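You operate a simulated robot arm through the tools that you are given. There is no shell and no other tool. Be economical: measure what you need, move in short steps, check, and stop when the job is done.

Carry out the task below with a simulated robot arm. There is one attempt and no reset: what you move stays moved.

TASK
Stand the black metal block beside the red case. It goes on the side that lies toward x +0.7, y +0.7 (a direction in the base frame), with about 3 cm between them.

It is judged by the outcome, as a careful person would: the job done as asked, and still so three seconds after it is handed in. It fails if anything else is knocked over, pushed out of place, dropped, spilled or broken.

THE ROBOT
A 7-joint arm with a two-finger parallel gripper, fixed in place. Base frame: the origin is at the foot of the arm, x ahead of it, y to its left, z up; the work surface is at about z = 0. Lengths are in mm, angles in rad, forces in N, time in s.
With the tool pointing down near the work surface it reaches from about 220 to 580 mm from the base axis. Its first joint turns from -1.152 to 1.152 rad. Payload 2.5 kg.
Tool frame: the origin (TCP) lies between the finger pads and is the grasp point; the fingertips stand 23 mm ahead of it; z points along the fingers, y is the line along which they close. The gripper opens to 94 mm. The fingers are 38 mm wide and 10 mm thick; the gripper's body (54 by 96 mm) begins 39 mm behind the TCP.
Orientation is told as [roll, pitch, yaw] about the base's x, y, z axes, in that order, counted from this pose: with the fingers straight down and closing along the base's y, the tool's x points along the base's -x, its y along +y and its z along -z.

THE INTERFACE
- The arm moves only by the tool step_arm. Its argument "increments" is a list of rows, each a list of 3 entries, a list of its own where there are three numbers: the shift along the tool's x, y, z in units of 300 mm (1.0 is 300 mm), then the turn, a rotation vector about the tool's x, y, z in units of 60 degrees (1.0 is 60 degrees), then the opening, from 0 (shut) to 1 (fully open). In form: [[[dx, dy, dz], [rx, ry, rz], fingers], ...]. A call has 1 to 12 rows; each row is the pose to reach, as a shift and turn from the pose commanded when the call began, along the tool's axes at that moment. A call with a number of a shift or a turn outside -1 to 1 is refused whole. A row lasts 0.2 s, in which the tool goes at most 50 mm and 0.15 rad; a call with a longer step from one row to the next is refused whole, and so is a gripper value outside its range. A pose out of reach is approached as far as the arm can. The call stops where the force on the tool passes 40 N (or 10 N more than at its start, if that is more) or the arm is blocked; 0.2 s more then pass. The fingers move at their own pace (about 108 mm/s each) and stop on an object; they squeeze with about 43 N. The grip force told is the motor's: it shows also when the fingers shut on nothing. Time passes only in rows, and 0.2 s behind the last, so rows that repeat a pose let the fingers close. It gives the time, the measured TCP pose, the force on the tool (base axes), the opening and the grip force at its end, in the units of the frame above (readings bear some noise), and new pictures: "show" is both (left out), scene, wrist or none.
- Cameras (640 x 400 px; columns grow to the right, rows downward): "scene" is fixed at [92.1, -400, 547.3]; the picture's right is [0.97, -0.25, 0.00], its down [-0.15, -0.56, -0.81] and it looks along [0.20, 0.79, -0.58] (base axes); focal length 316 px, centre (320, 200). "wrist" rides on the gripper at [-39, 0, -44] in the tool frame; the picture's right is [0.00, -1.00, 0.00], its down [0.97, 0.00, -0.24] and it looks along [0.24, 0.00, 0.97] (tool axes); focal length 218 px, centre (320, 200).
- point_at(camera, pixels): there is no depth. For up to 12 entries [column, row, z] of the newest picture of that camera ("zoom" is the newest enlarged one), the place [x, y] in the base frame at which the ray of that pixel passes the height z, good to about 2 mm, but the place of the scene camera against the robot may be out by one fixed shift of up to 12 mm in any direction. No time passes.
- zoom(camera, box): a new picture of the part [left, top, right, bottom] of that camera's present view, enlarged. No time passes.
- hand_in(): hands the job in; it is judged then, once.

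Work in short steps. Measure before you move; look again where a grasp or a placing could have gone wrong, and mend it. You have 60 turns and 120 pictures in all, the two below and enlarged ones among them. Open the gripper and draw the arm clear of the work before you hand the job in, unless the task says otherwise; then end with one line.

The tools are called after "Request:" as name(argument=value, ...) on one line, values as JSON. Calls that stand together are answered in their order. step_arm: Moves the arm, as the interface text tells. Its arguments: {"type":"object","properties":{"increments":{"type":"array"},"show":{"type":"string","enum":["both","scene","wrist","none"]}},"required":["increments"]} The other tools are called the same way: point_at (camera, pixels) gives the place at which the rays of pixels pass given heights; zoom (camera, box) takes an enlarged picture of a part of a camera's view; hand_in () hands the job in.

At the start:

```text
clock: 0.0
ee_pos: [337.7, 308.0, 289.9]
tcp_rot: [0.0, 0.0, 0.002]
contact_force: [0.1, 0.6, -0.2]
width: 94.1
grasp_force: 0.0
```

scene: 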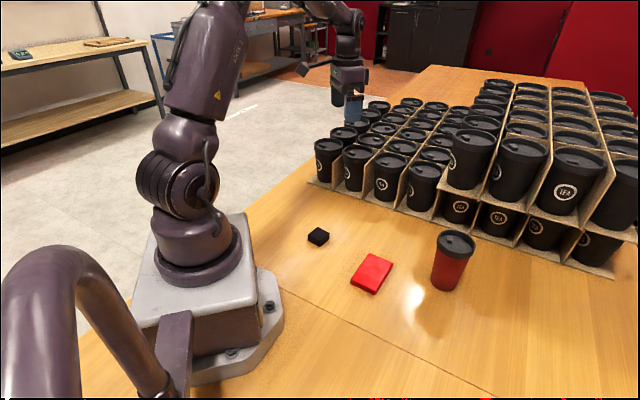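
wrist: 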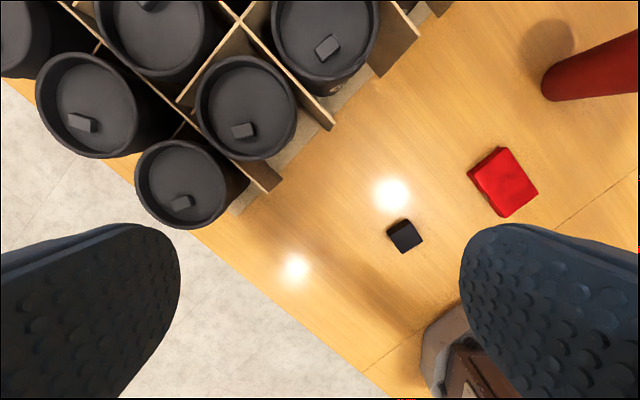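

The black block is near (405,236) in the wrist picture and the red case near (503,182). I'll enlarge both views and measure.

Request:
zoom(camera="wrist", box=[360, 120, 560, 270])

Request:
zoom(camera="scene", box=[290, 210, 490, 310])

Request:
point_at(camera="wrist", pixels=[[405, 236, 10], [503, 182, 10], [498, 147, 15], [538, 190, 15], [507, 217, 15], [468, 180, 15]])

```text
2.67 times, centred on (460, 195) of wrist
```

zoom: 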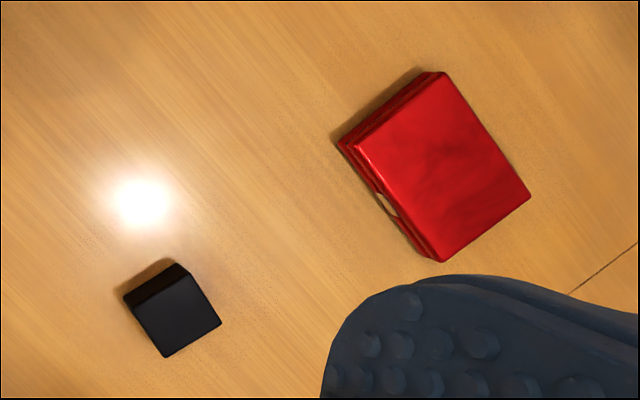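

```text
3.20 times, centred on (390, 260) of scene
```

zoom: 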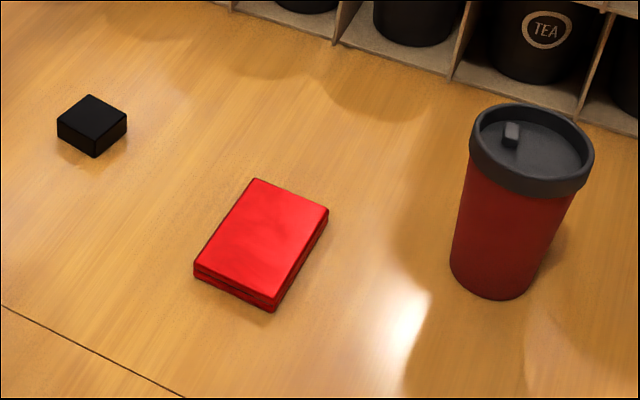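

```text
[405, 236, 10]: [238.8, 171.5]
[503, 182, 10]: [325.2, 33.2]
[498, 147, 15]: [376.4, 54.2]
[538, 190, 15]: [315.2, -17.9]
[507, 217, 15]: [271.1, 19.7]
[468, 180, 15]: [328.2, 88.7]
```

Request:
point_at(camera="wrist", pixels=[[505, 147, 16], [538.7, 193.1, 16], [506, 218.2, 16], [473.9, 174.4, 16], [466.7, 174.4, 0], [496.7, 145.6, 0], [408.7, 222.3, 18], [422.9, 240.7, 18], [402.3, 253.8, 18], [388.8, 235, 18], [386.2, 231.3, 0], [405.7, 216.7, 0]])

Request:
point_at(camera="zoom", pixels=[[90, 95, 18], [127, 124, 18], [95, 143, 18], [57, 125, 18], [95, 157, 0], [256, 179, 16], [328, 209, 16], [274, 298, 16], [195, 264, 16], [272, 312, 0], [195, 275, 0], [326, 228, 0]])

Request:
point_at(camera="wrist", pixels=[[270, 190, 0], [332, 128, 0], [380, 75, 0], [415, 35, 0], [240, 215, 0]])

```text
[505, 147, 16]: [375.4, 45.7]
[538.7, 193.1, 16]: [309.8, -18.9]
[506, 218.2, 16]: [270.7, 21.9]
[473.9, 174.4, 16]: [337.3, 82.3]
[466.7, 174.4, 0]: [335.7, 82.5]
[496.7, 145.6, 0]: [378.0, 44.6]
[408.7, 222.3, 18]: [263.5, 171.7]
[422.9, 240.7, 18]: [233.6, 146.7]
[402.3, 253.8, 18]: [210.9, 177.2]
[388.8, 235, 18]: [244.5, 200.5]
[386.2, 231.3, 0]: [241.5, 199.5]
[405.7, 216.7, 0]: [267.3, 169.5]
```

```text
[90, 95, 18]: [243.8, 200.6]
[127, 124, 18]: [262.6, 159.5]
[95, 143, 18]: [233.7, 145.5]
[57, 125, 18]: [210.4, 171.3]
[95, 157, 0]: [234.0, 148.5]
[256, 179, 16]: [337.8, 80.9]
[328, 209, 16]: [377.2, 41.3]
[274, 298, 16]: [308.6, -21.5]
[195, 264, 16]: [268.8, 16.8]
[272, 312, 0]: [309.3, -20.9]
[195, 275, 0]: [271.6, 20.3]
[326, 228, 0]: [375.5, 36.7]
```

```text
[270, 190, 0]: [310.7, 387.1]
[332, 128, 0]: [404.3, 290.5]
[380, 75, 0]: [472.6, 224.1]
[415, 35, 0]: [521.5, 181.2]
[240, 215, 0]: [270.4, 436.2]
```

Both cameras agree. The block's centre is about (238,174), turned about 36.5°, roughly 39 mm square and 18 mm high. The case's long axis lies at about 44°, with the middle of its +x+y end at (357,63), so the target centre is about (392,98). I'll move above the block with the fingers aligned to it.

Request:
step_arm(increments=[[[0.066, -0.089, 0], [0, 0, -0.122], 1], [[0.133, -0.179, 0], [0, 0, -0.244], 1], [[0.2, -0.268, 0], [0, 0, -0.366], 1], [[0.266, -0.358, 0], [0, 0, -0.488], 1], [[0.332, -0.447, 0], [0, 0, -0.608], 1], [[0.332, -0.447, 0.14], [0, 0, -0.608], 1], [[0.332, -0.447, 0.28], [0, 0, -0.608], 1], [[0.332, -0.447, 0.42], [0, 0, -0.608], 1], [[0.332, -0.447, 0.56], [0, 0, -0.608], 1], [[0.332, -0.447, 0.56], [0, 0, -0.608], 1]])

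```text
clock: 2.2
ee_pos: [239.0, 175.6, 116.9]
tcp_rot: [0.001, 0.0, 0.636]
contact_force: [0.2, 0.1, 0.3]
width: 93.8
grasp_force: 0.2
```

scene: 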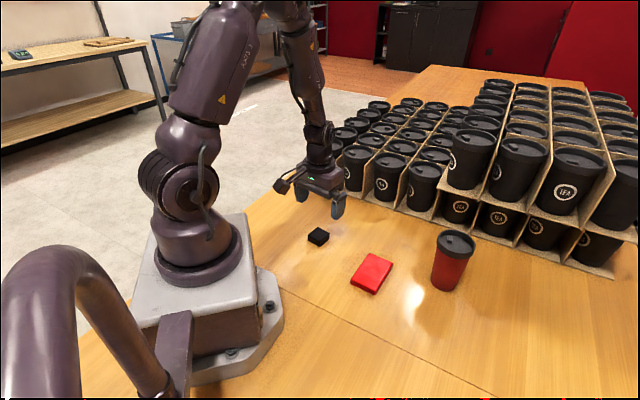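
wrist: 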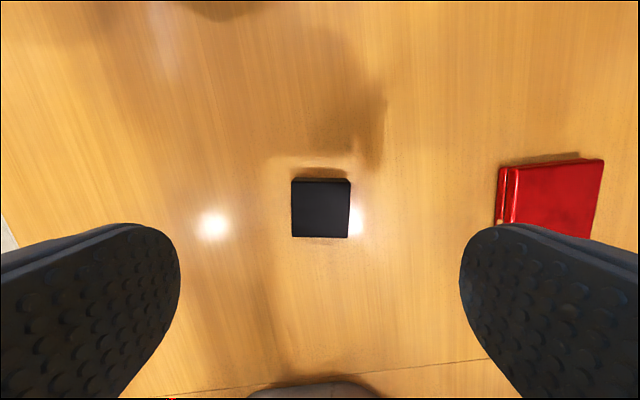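

Request:
zoom(camera="wrist", box=[270, 160, 370, 260])

Request:
point_at(camera="wrist", pixels=[[292, 181, 18], [350, 181, 18], [348, 237, 18], [292, 237, 18], [321, 209, 18], [604, 160, 16], [514, 168, 16], [506, 224, 16]])

```text
4.00 times, centred on (320, 210) of wrist
```

zoom: 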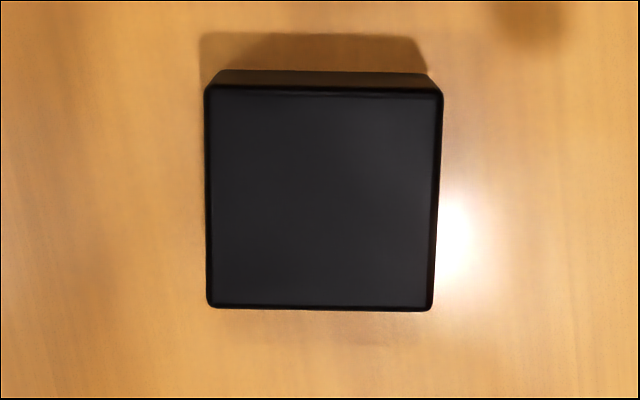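

```text
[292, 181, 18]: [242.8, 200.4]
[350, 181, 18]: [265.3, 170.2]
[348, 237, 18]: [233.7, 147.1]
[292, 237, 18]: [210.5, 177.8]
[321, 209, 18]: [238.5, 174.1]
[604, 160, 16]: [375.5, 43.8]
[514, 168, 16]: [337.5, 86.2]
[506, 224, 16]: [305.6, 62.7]
```

The block is centred between the fingers and square to them. I'll go down to TCP z≈26 and close.

Request:
step_arm(increments=[[[0.004, 0, 0.1], [0, 0, 0], 1], [[0.004, 0, 0.2], [0, 0, 0], 1], [[0.004, 0, 0.26], [0, 0, 0], 1], [[0.004, 0, 0.303], [0, 0, 0], 1], [[0.004, 0, 0.303], [0, 0, 0], 1], [[0.004, 0, 0.303], [0, 0, 0], 0.2], [[0.004, 0, 0.303], [0, 0, 0], 0.2], [[0.004, 0, 0.303], [0, 0, 0], 0.2], [[0.004, 0, 0.303], [0, 0, 0], 0.2]], show="wrist")

```text
clock: 4.2
ee_pos: [237.4, 173.1, 28.5]
tcp_rot: [0.0, -0.001, 0.637]
contact_force: [0.0, -0.1, 0.2]
width: 38.9
grasp_force: 43.3
```

wrist: 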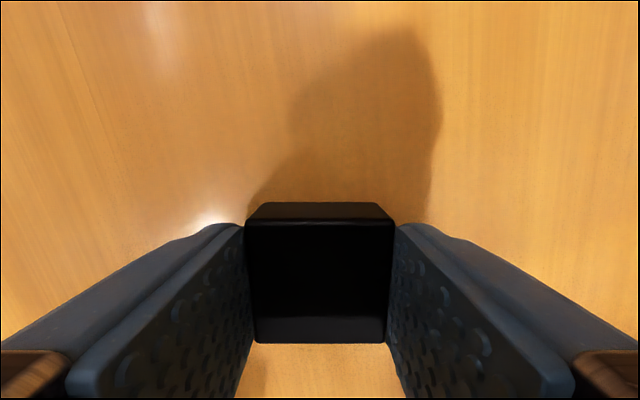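

The block is gripped, with the opening at 38.9 mm. I'll lift it 90 mm, carry it to above (392,98) and turn it to line up with the case at 44°.

Request:
step_arm(increments=[[[0, 0, -0.1], [0, 0, 0], 0.2], [[0, 0, -0.2], [0, 0, 0], 0.2], [[0, 0, -0.3], [0, 0, 0], 0.2], [[-0.053, -0.102, -0.3], [0, 0, -0.025], 0.2], [[-0.106, -0.204, -0.3], [0, 0, -0.05], 0.2], [[-0.16, -0.305, -0.3], [0, 0, -0.075], 0.2], [[-0.213, -0.407, -0.3], [0, 0, -0.1], 0.2], [[-0.266, -0.509, -0.3], [0, 0, -0.125], 0.2], [[-0.266, -0.509, -0.3], [0, 0, -0.125], 0.2]])

```text
clock: 6.2
ee_pos: [390.3, 99.1, 122.0]
tcp_rot: [0.002, 0.0, 0.767]
contact_force: [-0.7, 0.4, -0.4]
width: 18.8
grasp_force: 0.1
```

scene: 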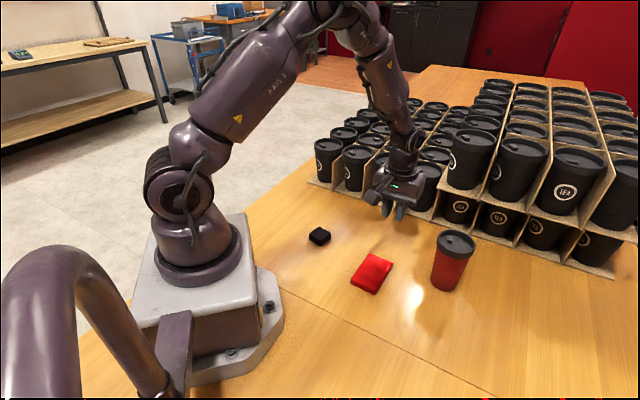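
wrist: 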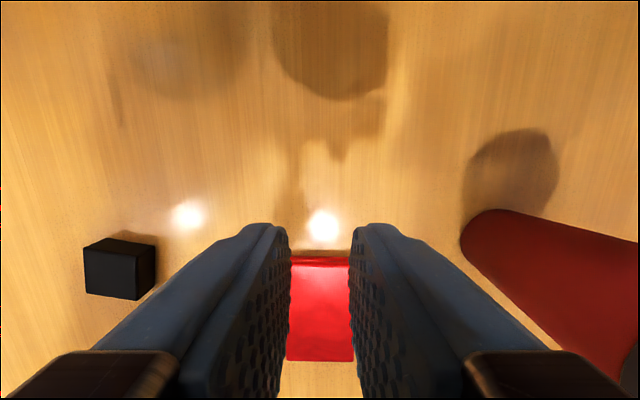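

The block slipped out: the opening is now 18.8 mm, and the block is on the table at wrist (120,270), near where it started. I'll measure where it is now.

Request:
zoom(camera="scene", box=[290, 210, 410, 300])

Request:
zoom(camera="wrist", box=[60, 210, 200, 310])

Request:
point_at(camera="wrist", pixels=[[84, 247, 18], [134, 257, 18], [157, 244, 18], [110, 239, 18], [290, 265, 16], [350, 265, 16]])

```text
4.44 times, centred on (350, 255) of scene
```

zoom: 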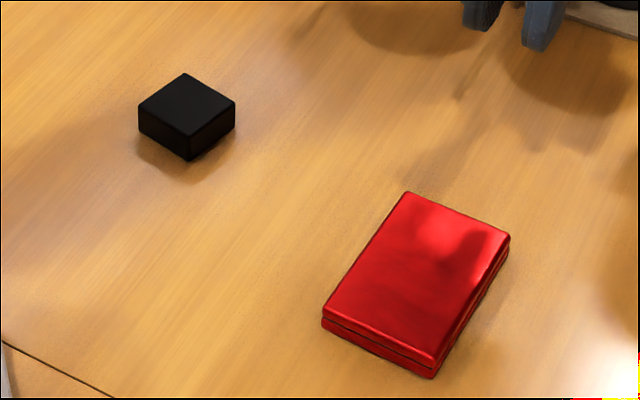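

```text
4.00 times, centred on (130, 260) of wrist
```

zoom: 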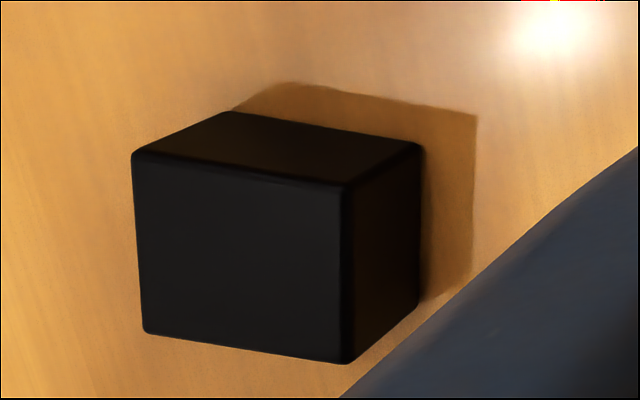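

```text
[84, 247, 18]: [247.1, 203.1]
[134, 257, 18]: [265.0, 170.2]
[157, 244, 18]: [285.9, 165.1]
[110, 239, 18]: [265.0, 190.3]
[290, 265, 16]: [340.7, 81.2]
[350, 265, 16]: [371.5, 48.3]
```

Request:
point_at(camera="wrist", pixels=[[83, 248.2, 18], [137.5, 256.7, 18], [138, 300.5, 18], [86.2, 293, 18]])

```text
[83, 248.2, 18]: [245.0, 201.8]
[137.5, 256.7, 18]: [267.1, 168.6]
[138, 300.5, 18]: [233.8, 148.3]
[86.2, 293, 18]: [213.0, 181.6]
```

The block is now at about (239.7,175.1), turned about 32.5°. I'll go back over it with the fingers open and check the alignment.

Request:
step_arm(increments=[[[0.037, 0.106, 0], [0, 0, 0.038], 1], [[0.074, 0.212, 0], [0, 0, 0.076], 1], [[0.111, 0.318, 0], [0, 0, 0.114], 1], [[0.148, 0.424, 0], [0, 0, 0.152], 1], [[0.186, 0.531, 0], [0, 0, 0.19], 1], [[0.186, 0.531, 0.1], [0, 0, 0.19], 1], [[0.186, 0.531, 0.1], [0, 0, 0.19], 1]], show="wrist")

Request:
zoom(camera="wrist", box=[260, 160, 380, 280])

```text
clock: 7.8
ee_pos: [240.3, 176.7, 90.1]
tcp_rot: [0.0, 0.0, 0.57]
contact_force: [-0.7, -0.6, 0.4]
width: 94.1
grasp_force: 0.1
```

wrist: 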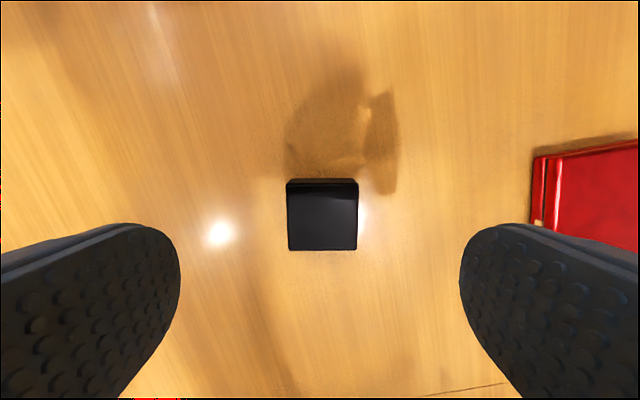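

```text
3.33 times, centred on (320, 220) of wrist
```

zoom: 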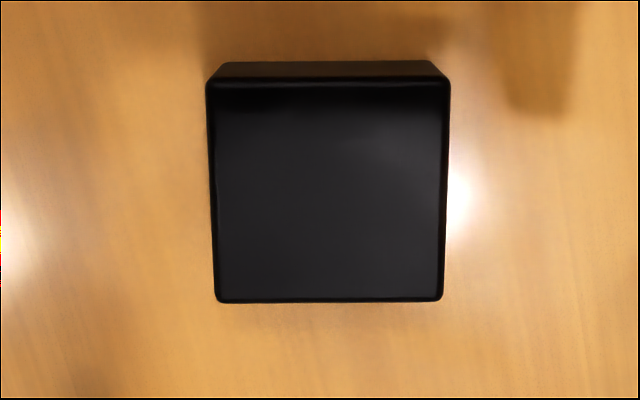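

Request:
point_at(camera="zoom", pixels=[[207, 82, 18], [448, 82, 18], [441, 300, 18], [217, 300, 18]])

```text
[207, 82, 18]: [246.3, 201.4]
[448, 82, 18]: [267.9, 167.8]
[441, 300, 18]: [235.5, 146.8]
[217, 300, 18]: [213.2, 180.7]
```

The block sits square between the fingers and about 2 mm off. I'll lower to about z 24, checking the height before I close.

Request:
step_arm(increments=[[[0.003, -0.008, 0.08], [0, 0, 0], 1], [[0.003, -0.008, 0.15], [0, 0, 0], 1], [[0.003, -0.008, 0.19], [0, 0, 0], 1], [[0.003, -0.008, 0.215], [0, 0, 0], 1], [[0.003, -0.008, 0.215], [0, 0, 0], 1], [[0.003, -0.008, 0.215], [0, 0, 0], 1]], show="none")

```text
clock: 9.2
ee_pos: [241.6, 171.9, 25.5]
tcp_rot: [0.0, 0.002, 0.568]
contact_force: [-0.4, 0.2, 0.1]
width: 93.7
grasp_force: 0.1
```

Z is 25.5. I'll close fully, hold, then lift very gently to see whether the grip holds.

Request:
step_arm(increments=[[[0, 0, 0.003], [0, 0, 0], 0], [[0, 0, 0.003], [0, 0, 0], 0], [[0, 0, 0.003], [0, 0, 0], 0], [[0, 0, 0.003], [0, 0, 0], 0], [[0, 0, 0.003], [0, 0, 0], 0], [[0, 0, -0.005], [0, 0, 0], 0], [[0, 0, -0.015], [0, 0, 0], 0], [[0, 0, -0.025], [0, 0, 0], 0], [[0, 0, -0.035], [0, 0, 0], 0], [[0, 0, -0.045], [0, 0, 0], 0]])

```text
clock: 11.4
ee_pos: [240.8, 170.8, 40.7]
tcp_rot: [0.0, -0.001, 0.569]
contact_force: [-0.4, -0.5, -1.1]
width: 38.9
grasp_force: 43.3
```

scene: 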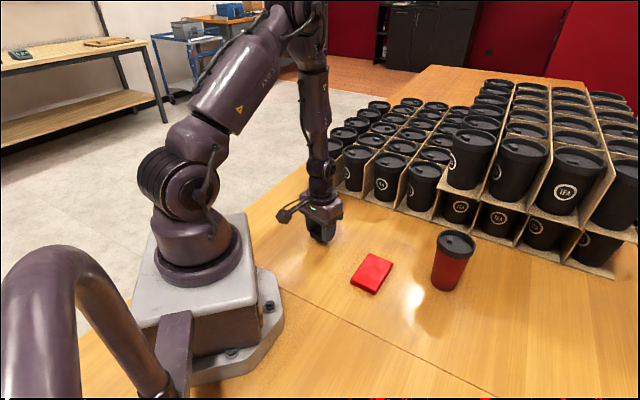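
wrist: 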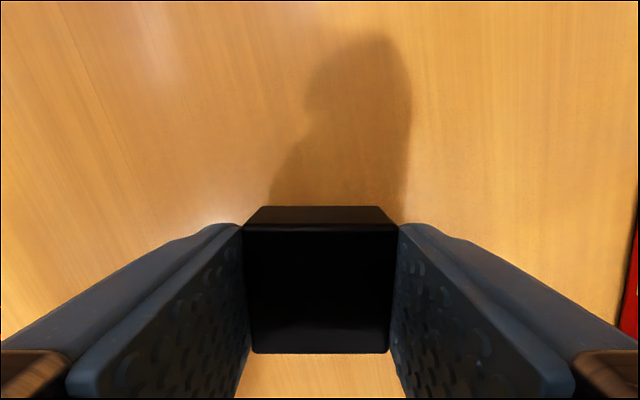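

Request:
zoom(camera="scene", box=[280, 180, 380, 260])

```text
5.00 times, centred on (330, 220) of scene
```

zoom: 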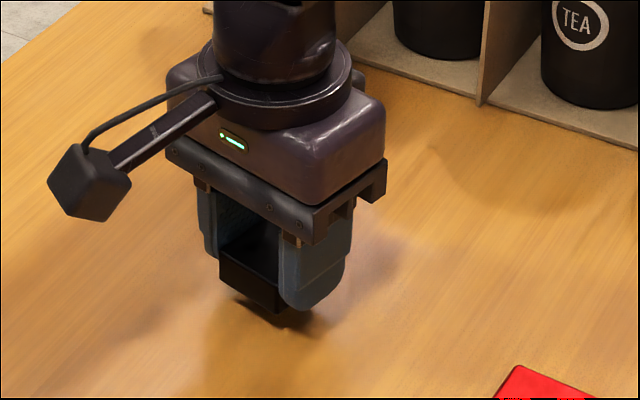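

The block is hanging clear of the table, with its shadow visible below. I'll lift a little more, slowly, and check the grip again.

Request:
step_arm(increments=[[[0, 0, -0.01], [0, 0, 0], 0], [[0, 0, -0.02], [0, 0, 0], 0], [[0, 0, -0.03], [0, 0, 0], 0], [[0, 0, -0.04], [0, 0, 0], 0], [[0, 0, -0.05], [0, 0, 0], 0], [[0, 0, -0.06], [0, 0, 0], 0], [[0, 0, -0.065], [0, 0, 0], 0]], show="wrist")

```text
clock: 13.0
ee_pos: [243.4, 169.4, 58.6]
tcp_rot: [0.0, 0.001, 0.569]
contact_force: [0.0, -0.3, -0.8]
width: 39.1
grasp_force: 43.6
```

wrist: 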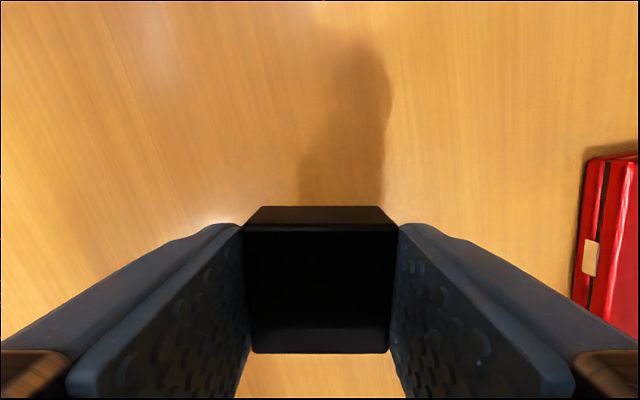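

The block hasn't moved in the grip. I'll carry it slowly toward the target, just over halfway first.

Request:
step_arm(increments=[[[-0.006, -0.01, 0], [0, 0, -0.004], 0], [[-0.016, -0.026, 0], [0, 0, -0.01], 0], [[-0.031, -0.05, 0], [0, 0, -0.02], 0], [[-0.047, -0.076, 0], [0, 0, -0.03], 0], [[-0.063, -0.102, 0], [0, 0, -0.041], 0], [[-0.079, -0.128, 0], [0, 0, -0.051], 0], [[-0.095, -0.154, 0], [0, 0, -0.062], 0], [[-0.111, -0.18, 0], [0, 0, -0.072], 0], [[-0.127, -0.206, 0], [0, 0, -0.083], 0], [[-0.143, -0.232, 0], [0, 0, -0.093], 0], [[-0.153, -0.249, 0], [0, 0, -0.1], 0], [[-0.158, -0.258, 0], [0, 0, -0.103], 0]], show="wrist")

```text
clock: 15.6
ee_pos: [322.6, 131.2, 58.9]
tcp_rot: [0.001, -0.001, 0.676]
contact_force: [0.2, 0.0, -0.8]
width: 39.1
grasp_force: 43.5
```

wrist: 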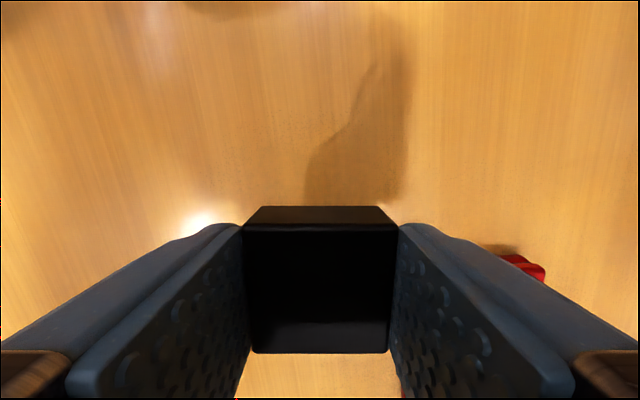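

The grip is holding. I'll do the rest of the move.

Request:
step_arm(increments=[[[-0.004, -0.009, 0], [0, 0, -0.004], 0], [[-0.013, -0.028, 0], [0, 0, -0.01], 0], [[-0.028, -0.058, 0], [0, 0, -0.022], 0], [[-0.043, -0.089, 0], [0, 0, -0.034], 0], [[-0.058, -0.12, 0], [0, 0, -0.046], 0], [[-0.073, -0.151, 0], [0, 0, -0.057], 0], [[-0.088, -0.182, 0], [0, 0, -0.069], 0], [[-0.102, -0.211, 0], [0, 0, -0.08], 0], [[-0.109, -0.226, 0], [0, 0, -0.086], 0], [[-0.112, -0.232, 0], [0, 0, -0.088], 0], [[-0.112, -0.232, 0], [0, 0, -0.088], 0]])

```text
clock: 18.0
ee_pos: [392.9, 97.3, 58.8]
tcp_rot: [0.001, 0.0, 0.77]
contact_force: [-0.3, -0.1, -0.6]
width: 39.0
grasp_force: 42.7
```

scene: 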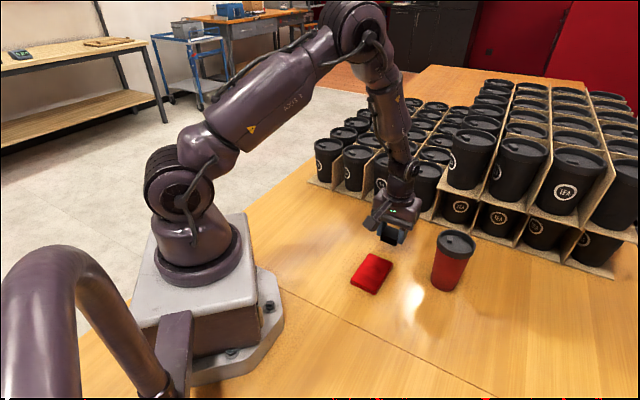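
wrist: 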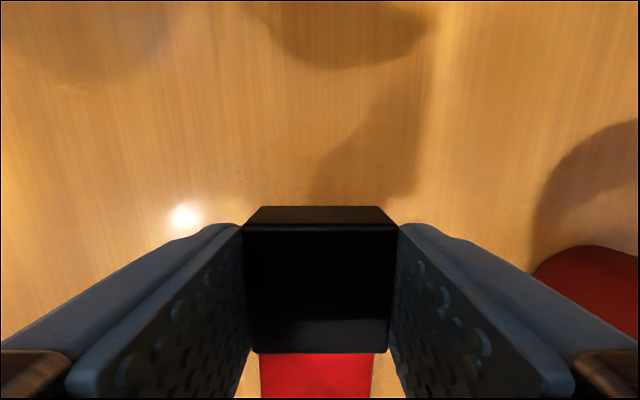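

Request:
point_at(camera="wrist", pixels=[[243, 229, 52], [398, 229, 52], [389, 352, 52], [252, 352, 52], [260, 356, 16], [372, 356, 16]])

Request:
zoom(camera="scene", box=[330, 190, 490, 300])

```text
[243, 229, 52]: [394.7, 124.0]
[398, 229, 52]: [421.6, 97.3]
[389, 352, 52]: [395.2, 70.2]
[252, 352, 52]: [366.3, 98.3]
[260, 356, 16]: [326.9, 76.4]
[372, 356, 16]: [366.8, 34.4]
```

```text
3.64 times, centred on (410, 245) of scene
```

zoom: 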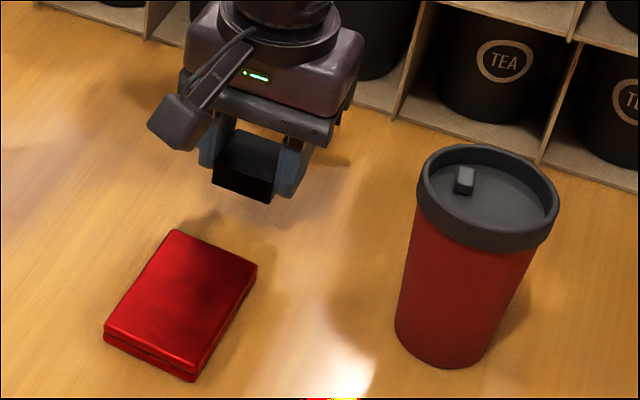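

The block's centre would land at about (394,97), a gap of about 31 mm, aligned with the case. I'll lower it gently.

Request:
step_arm(increments=[[[0, 0, 0.01], [0, 0, 0], 0], [[0, 0, 0.025], [0, 0, 0], 0], [[0, 0, 0.045], [0, 0, 0], 0], [[0, 0, 0.065], [0, 0, 0], 0], [[0, 0, 0.08], [0, 0, 0], 0], [[0, 0, 0.09], [0, 0, 0], 0], [[0, 0, 0.097], [0, 0, 0], 0], [[0, 0, 0.102], [0, 0, 0], 0], [[0, 0, 0.107], [0, 0, 0], 0], [[0, 0, 0.107], [0, 0, 0], 0]])

```text
clock: 20.2
ee_pos: [391.8, 98.9, 27.9]
tcp_rot: [0.001, 0.0, 0.77]
contact_force: [0.2, 0.5, 0.3]
width: 38.8
grasp_force: 42.6
```

scene: 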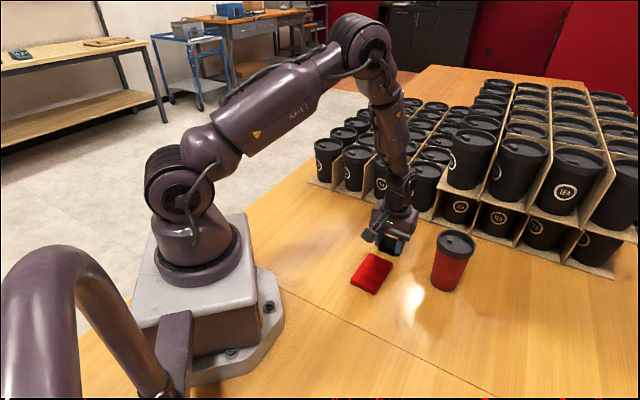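
wrist: 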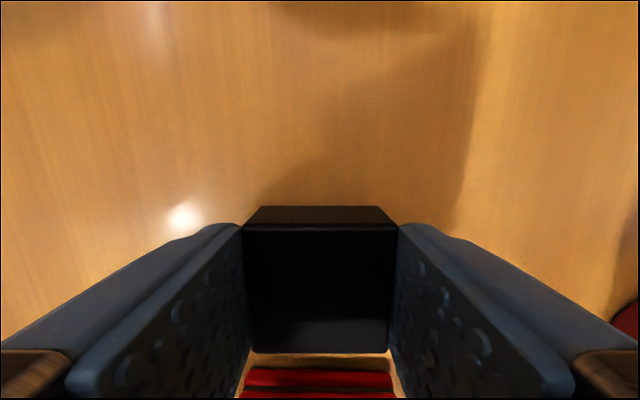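

The force still looks free-hanging, so I'll lower a few more millimetres until it touches.

Request:
step_arm(increments=[[[0, 0, 0.003], [0, 0, 0], 0], [[0, 0, 0.006], [0, 0, 0], 0], [[0, 0, 0.006], [0, 0, 0], 0]], show="none")

```text
clock: 21.0
ee_pos: [393.2, 98.1, 25.5]
tcp_rot: [0.0, 0.0, 0.769]
contact_force: [0.5, -0.8, -1.3]
width: 38.8
grasp_force: 42.9
```

Request:
step_arm(increments=[[[0, 0, 0.003], [0, 0, 0], 0], [[0, 0, 0.005], [0, 0, 0], 0], [[0, 0, 0.005], [0, 0, 0], 0]], show="none")

Request:
zoom(camera="scene", box=[350, 200, 430, 270])

```text
clock: 21.7
ee_pos: [391.7, 98.7, 25.3]
tcp_rot: [0.001, 0.0, 0.77]
contact_force: [-2.1, -0.7, 6.2]
width: 39.0
grasp_force: 43.3
stopped in row 3: the force on the tool passed its limit (the readings are from after the stop); the commanded pose is now the measured one
```

```text
5.71 times, centred on (390, 235) of scene
```

zoom: 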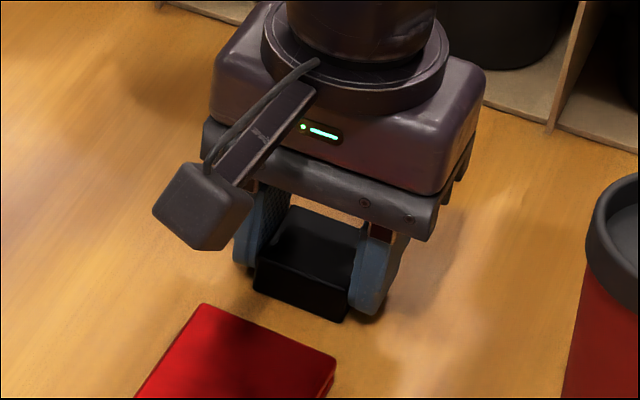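

It has touched the table. I'll open partway and rise straight up.

Request:
step_arm(increments=[[[0, 0, 0], [0, 0, 0], 0.65], [[0, 0, 0], [0, 0, 0], 0.65], [[0, 0, 0], [0, 0, 0], 0.65], [[0, 0, -0.05], [0, 0, 0], 0.65], [[0, 0, -0.15], [0, 0, 0], 0.65], [[0, 0, -0.28], [0, 0, 0], 0.65], [[0, 0, -0.4], [0, 0, 0], 0.65], [[0, 0, -0.5], [0, 0, 0], 0.65], [[0, 0, -0.5], [0, 0, 0], 0.65]])

Request:
zoom(camera="wrist", box=[230, 160, 410, 340])

Request:
zoom(camera="scene", box=[340, 205, 440, 305])

```text
clock: 23.7
ee_pos: [391.3, 96.9, 172.7]
tcp_rot: [0.0, 0.002, 0.769]
contact_force: [0.1, 0.1, -0.7]
width: 61.0
grasp_force: 0.2
```

scene: 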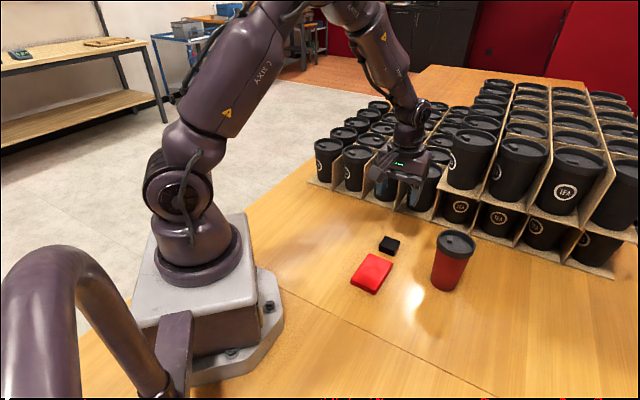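
wrist: 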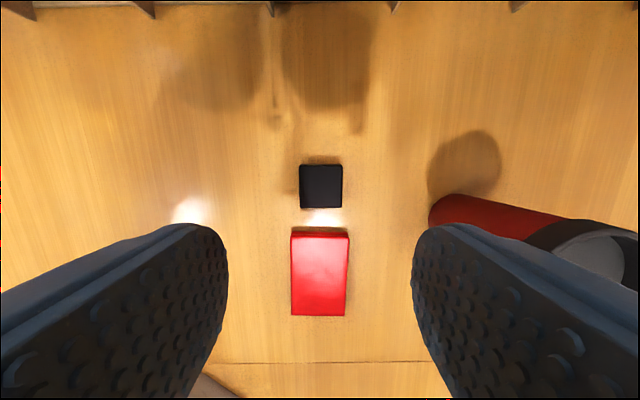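

```text
2.22 times, centred on (320, 250) of wrist
```

zoom: 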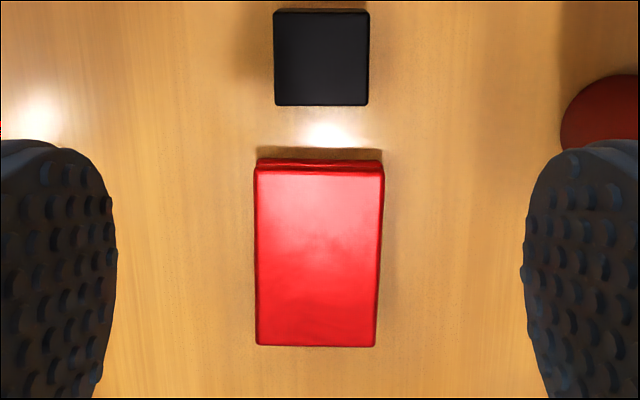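

```text
4.00 times, centred on (390, 255) of scene
```

zoom: 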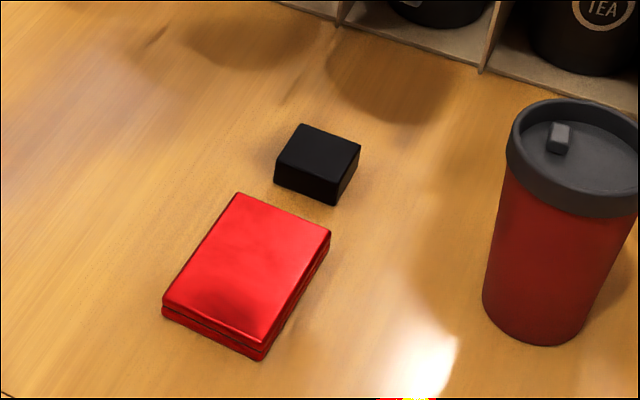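

Released. I'll measure the gap between the block's near edge and the end of the case.

Request:
point_at(camera="wrist", pixels=[[299.5, 207.2, 18], [342, 207.2, 18], [321, 207.2, 18], [320, 231, 3], [320, 235.5, 16], [292, 236, 16], [349, 237, 16]])

```text
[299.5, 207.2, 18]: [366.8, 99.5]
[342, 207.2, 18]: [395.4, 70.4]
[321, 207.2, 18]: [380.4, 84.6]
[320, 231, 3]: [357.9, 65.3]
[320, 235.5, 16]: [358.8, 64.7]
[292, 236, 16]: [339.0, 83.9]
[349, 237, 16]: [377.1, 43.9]
```

The gap is about 30 mm and the case hasn't moved. I'll raise the arm well clear.

Request:
step_arm(increments=[[[0, 0, -0.12], [0, 0, 0], 0.65], [[0.1, 0, -0.24], [0, 0, 0], 0.65], [[0.2, 0, -0.3], [0, 0, 0], 0.65], [[0.2, 0, -0.3], [0, 0, 0], 0.65]], show="scene")

```text
clock: 24.7
ee_pos: [350.3, 55.0, 266.9]
tcp_rot: [-0.001, 0.001, 0.77]
contact_force: [0.5, 0.6, -0.2]
width: 61.2
grasp_force: 0.1
```

scene: 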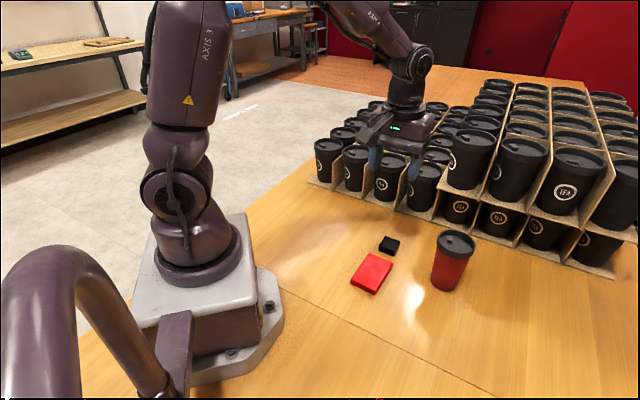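

Request:
hand_in()

```text
The job is handed in.
```

The black block now stands on the table off the +x +y end of the red case, with a gap of about 30 mm; on my first lift it slipped out of the gripper close to its starting spot, but the second, slower lift held and nothing else was disturbed.
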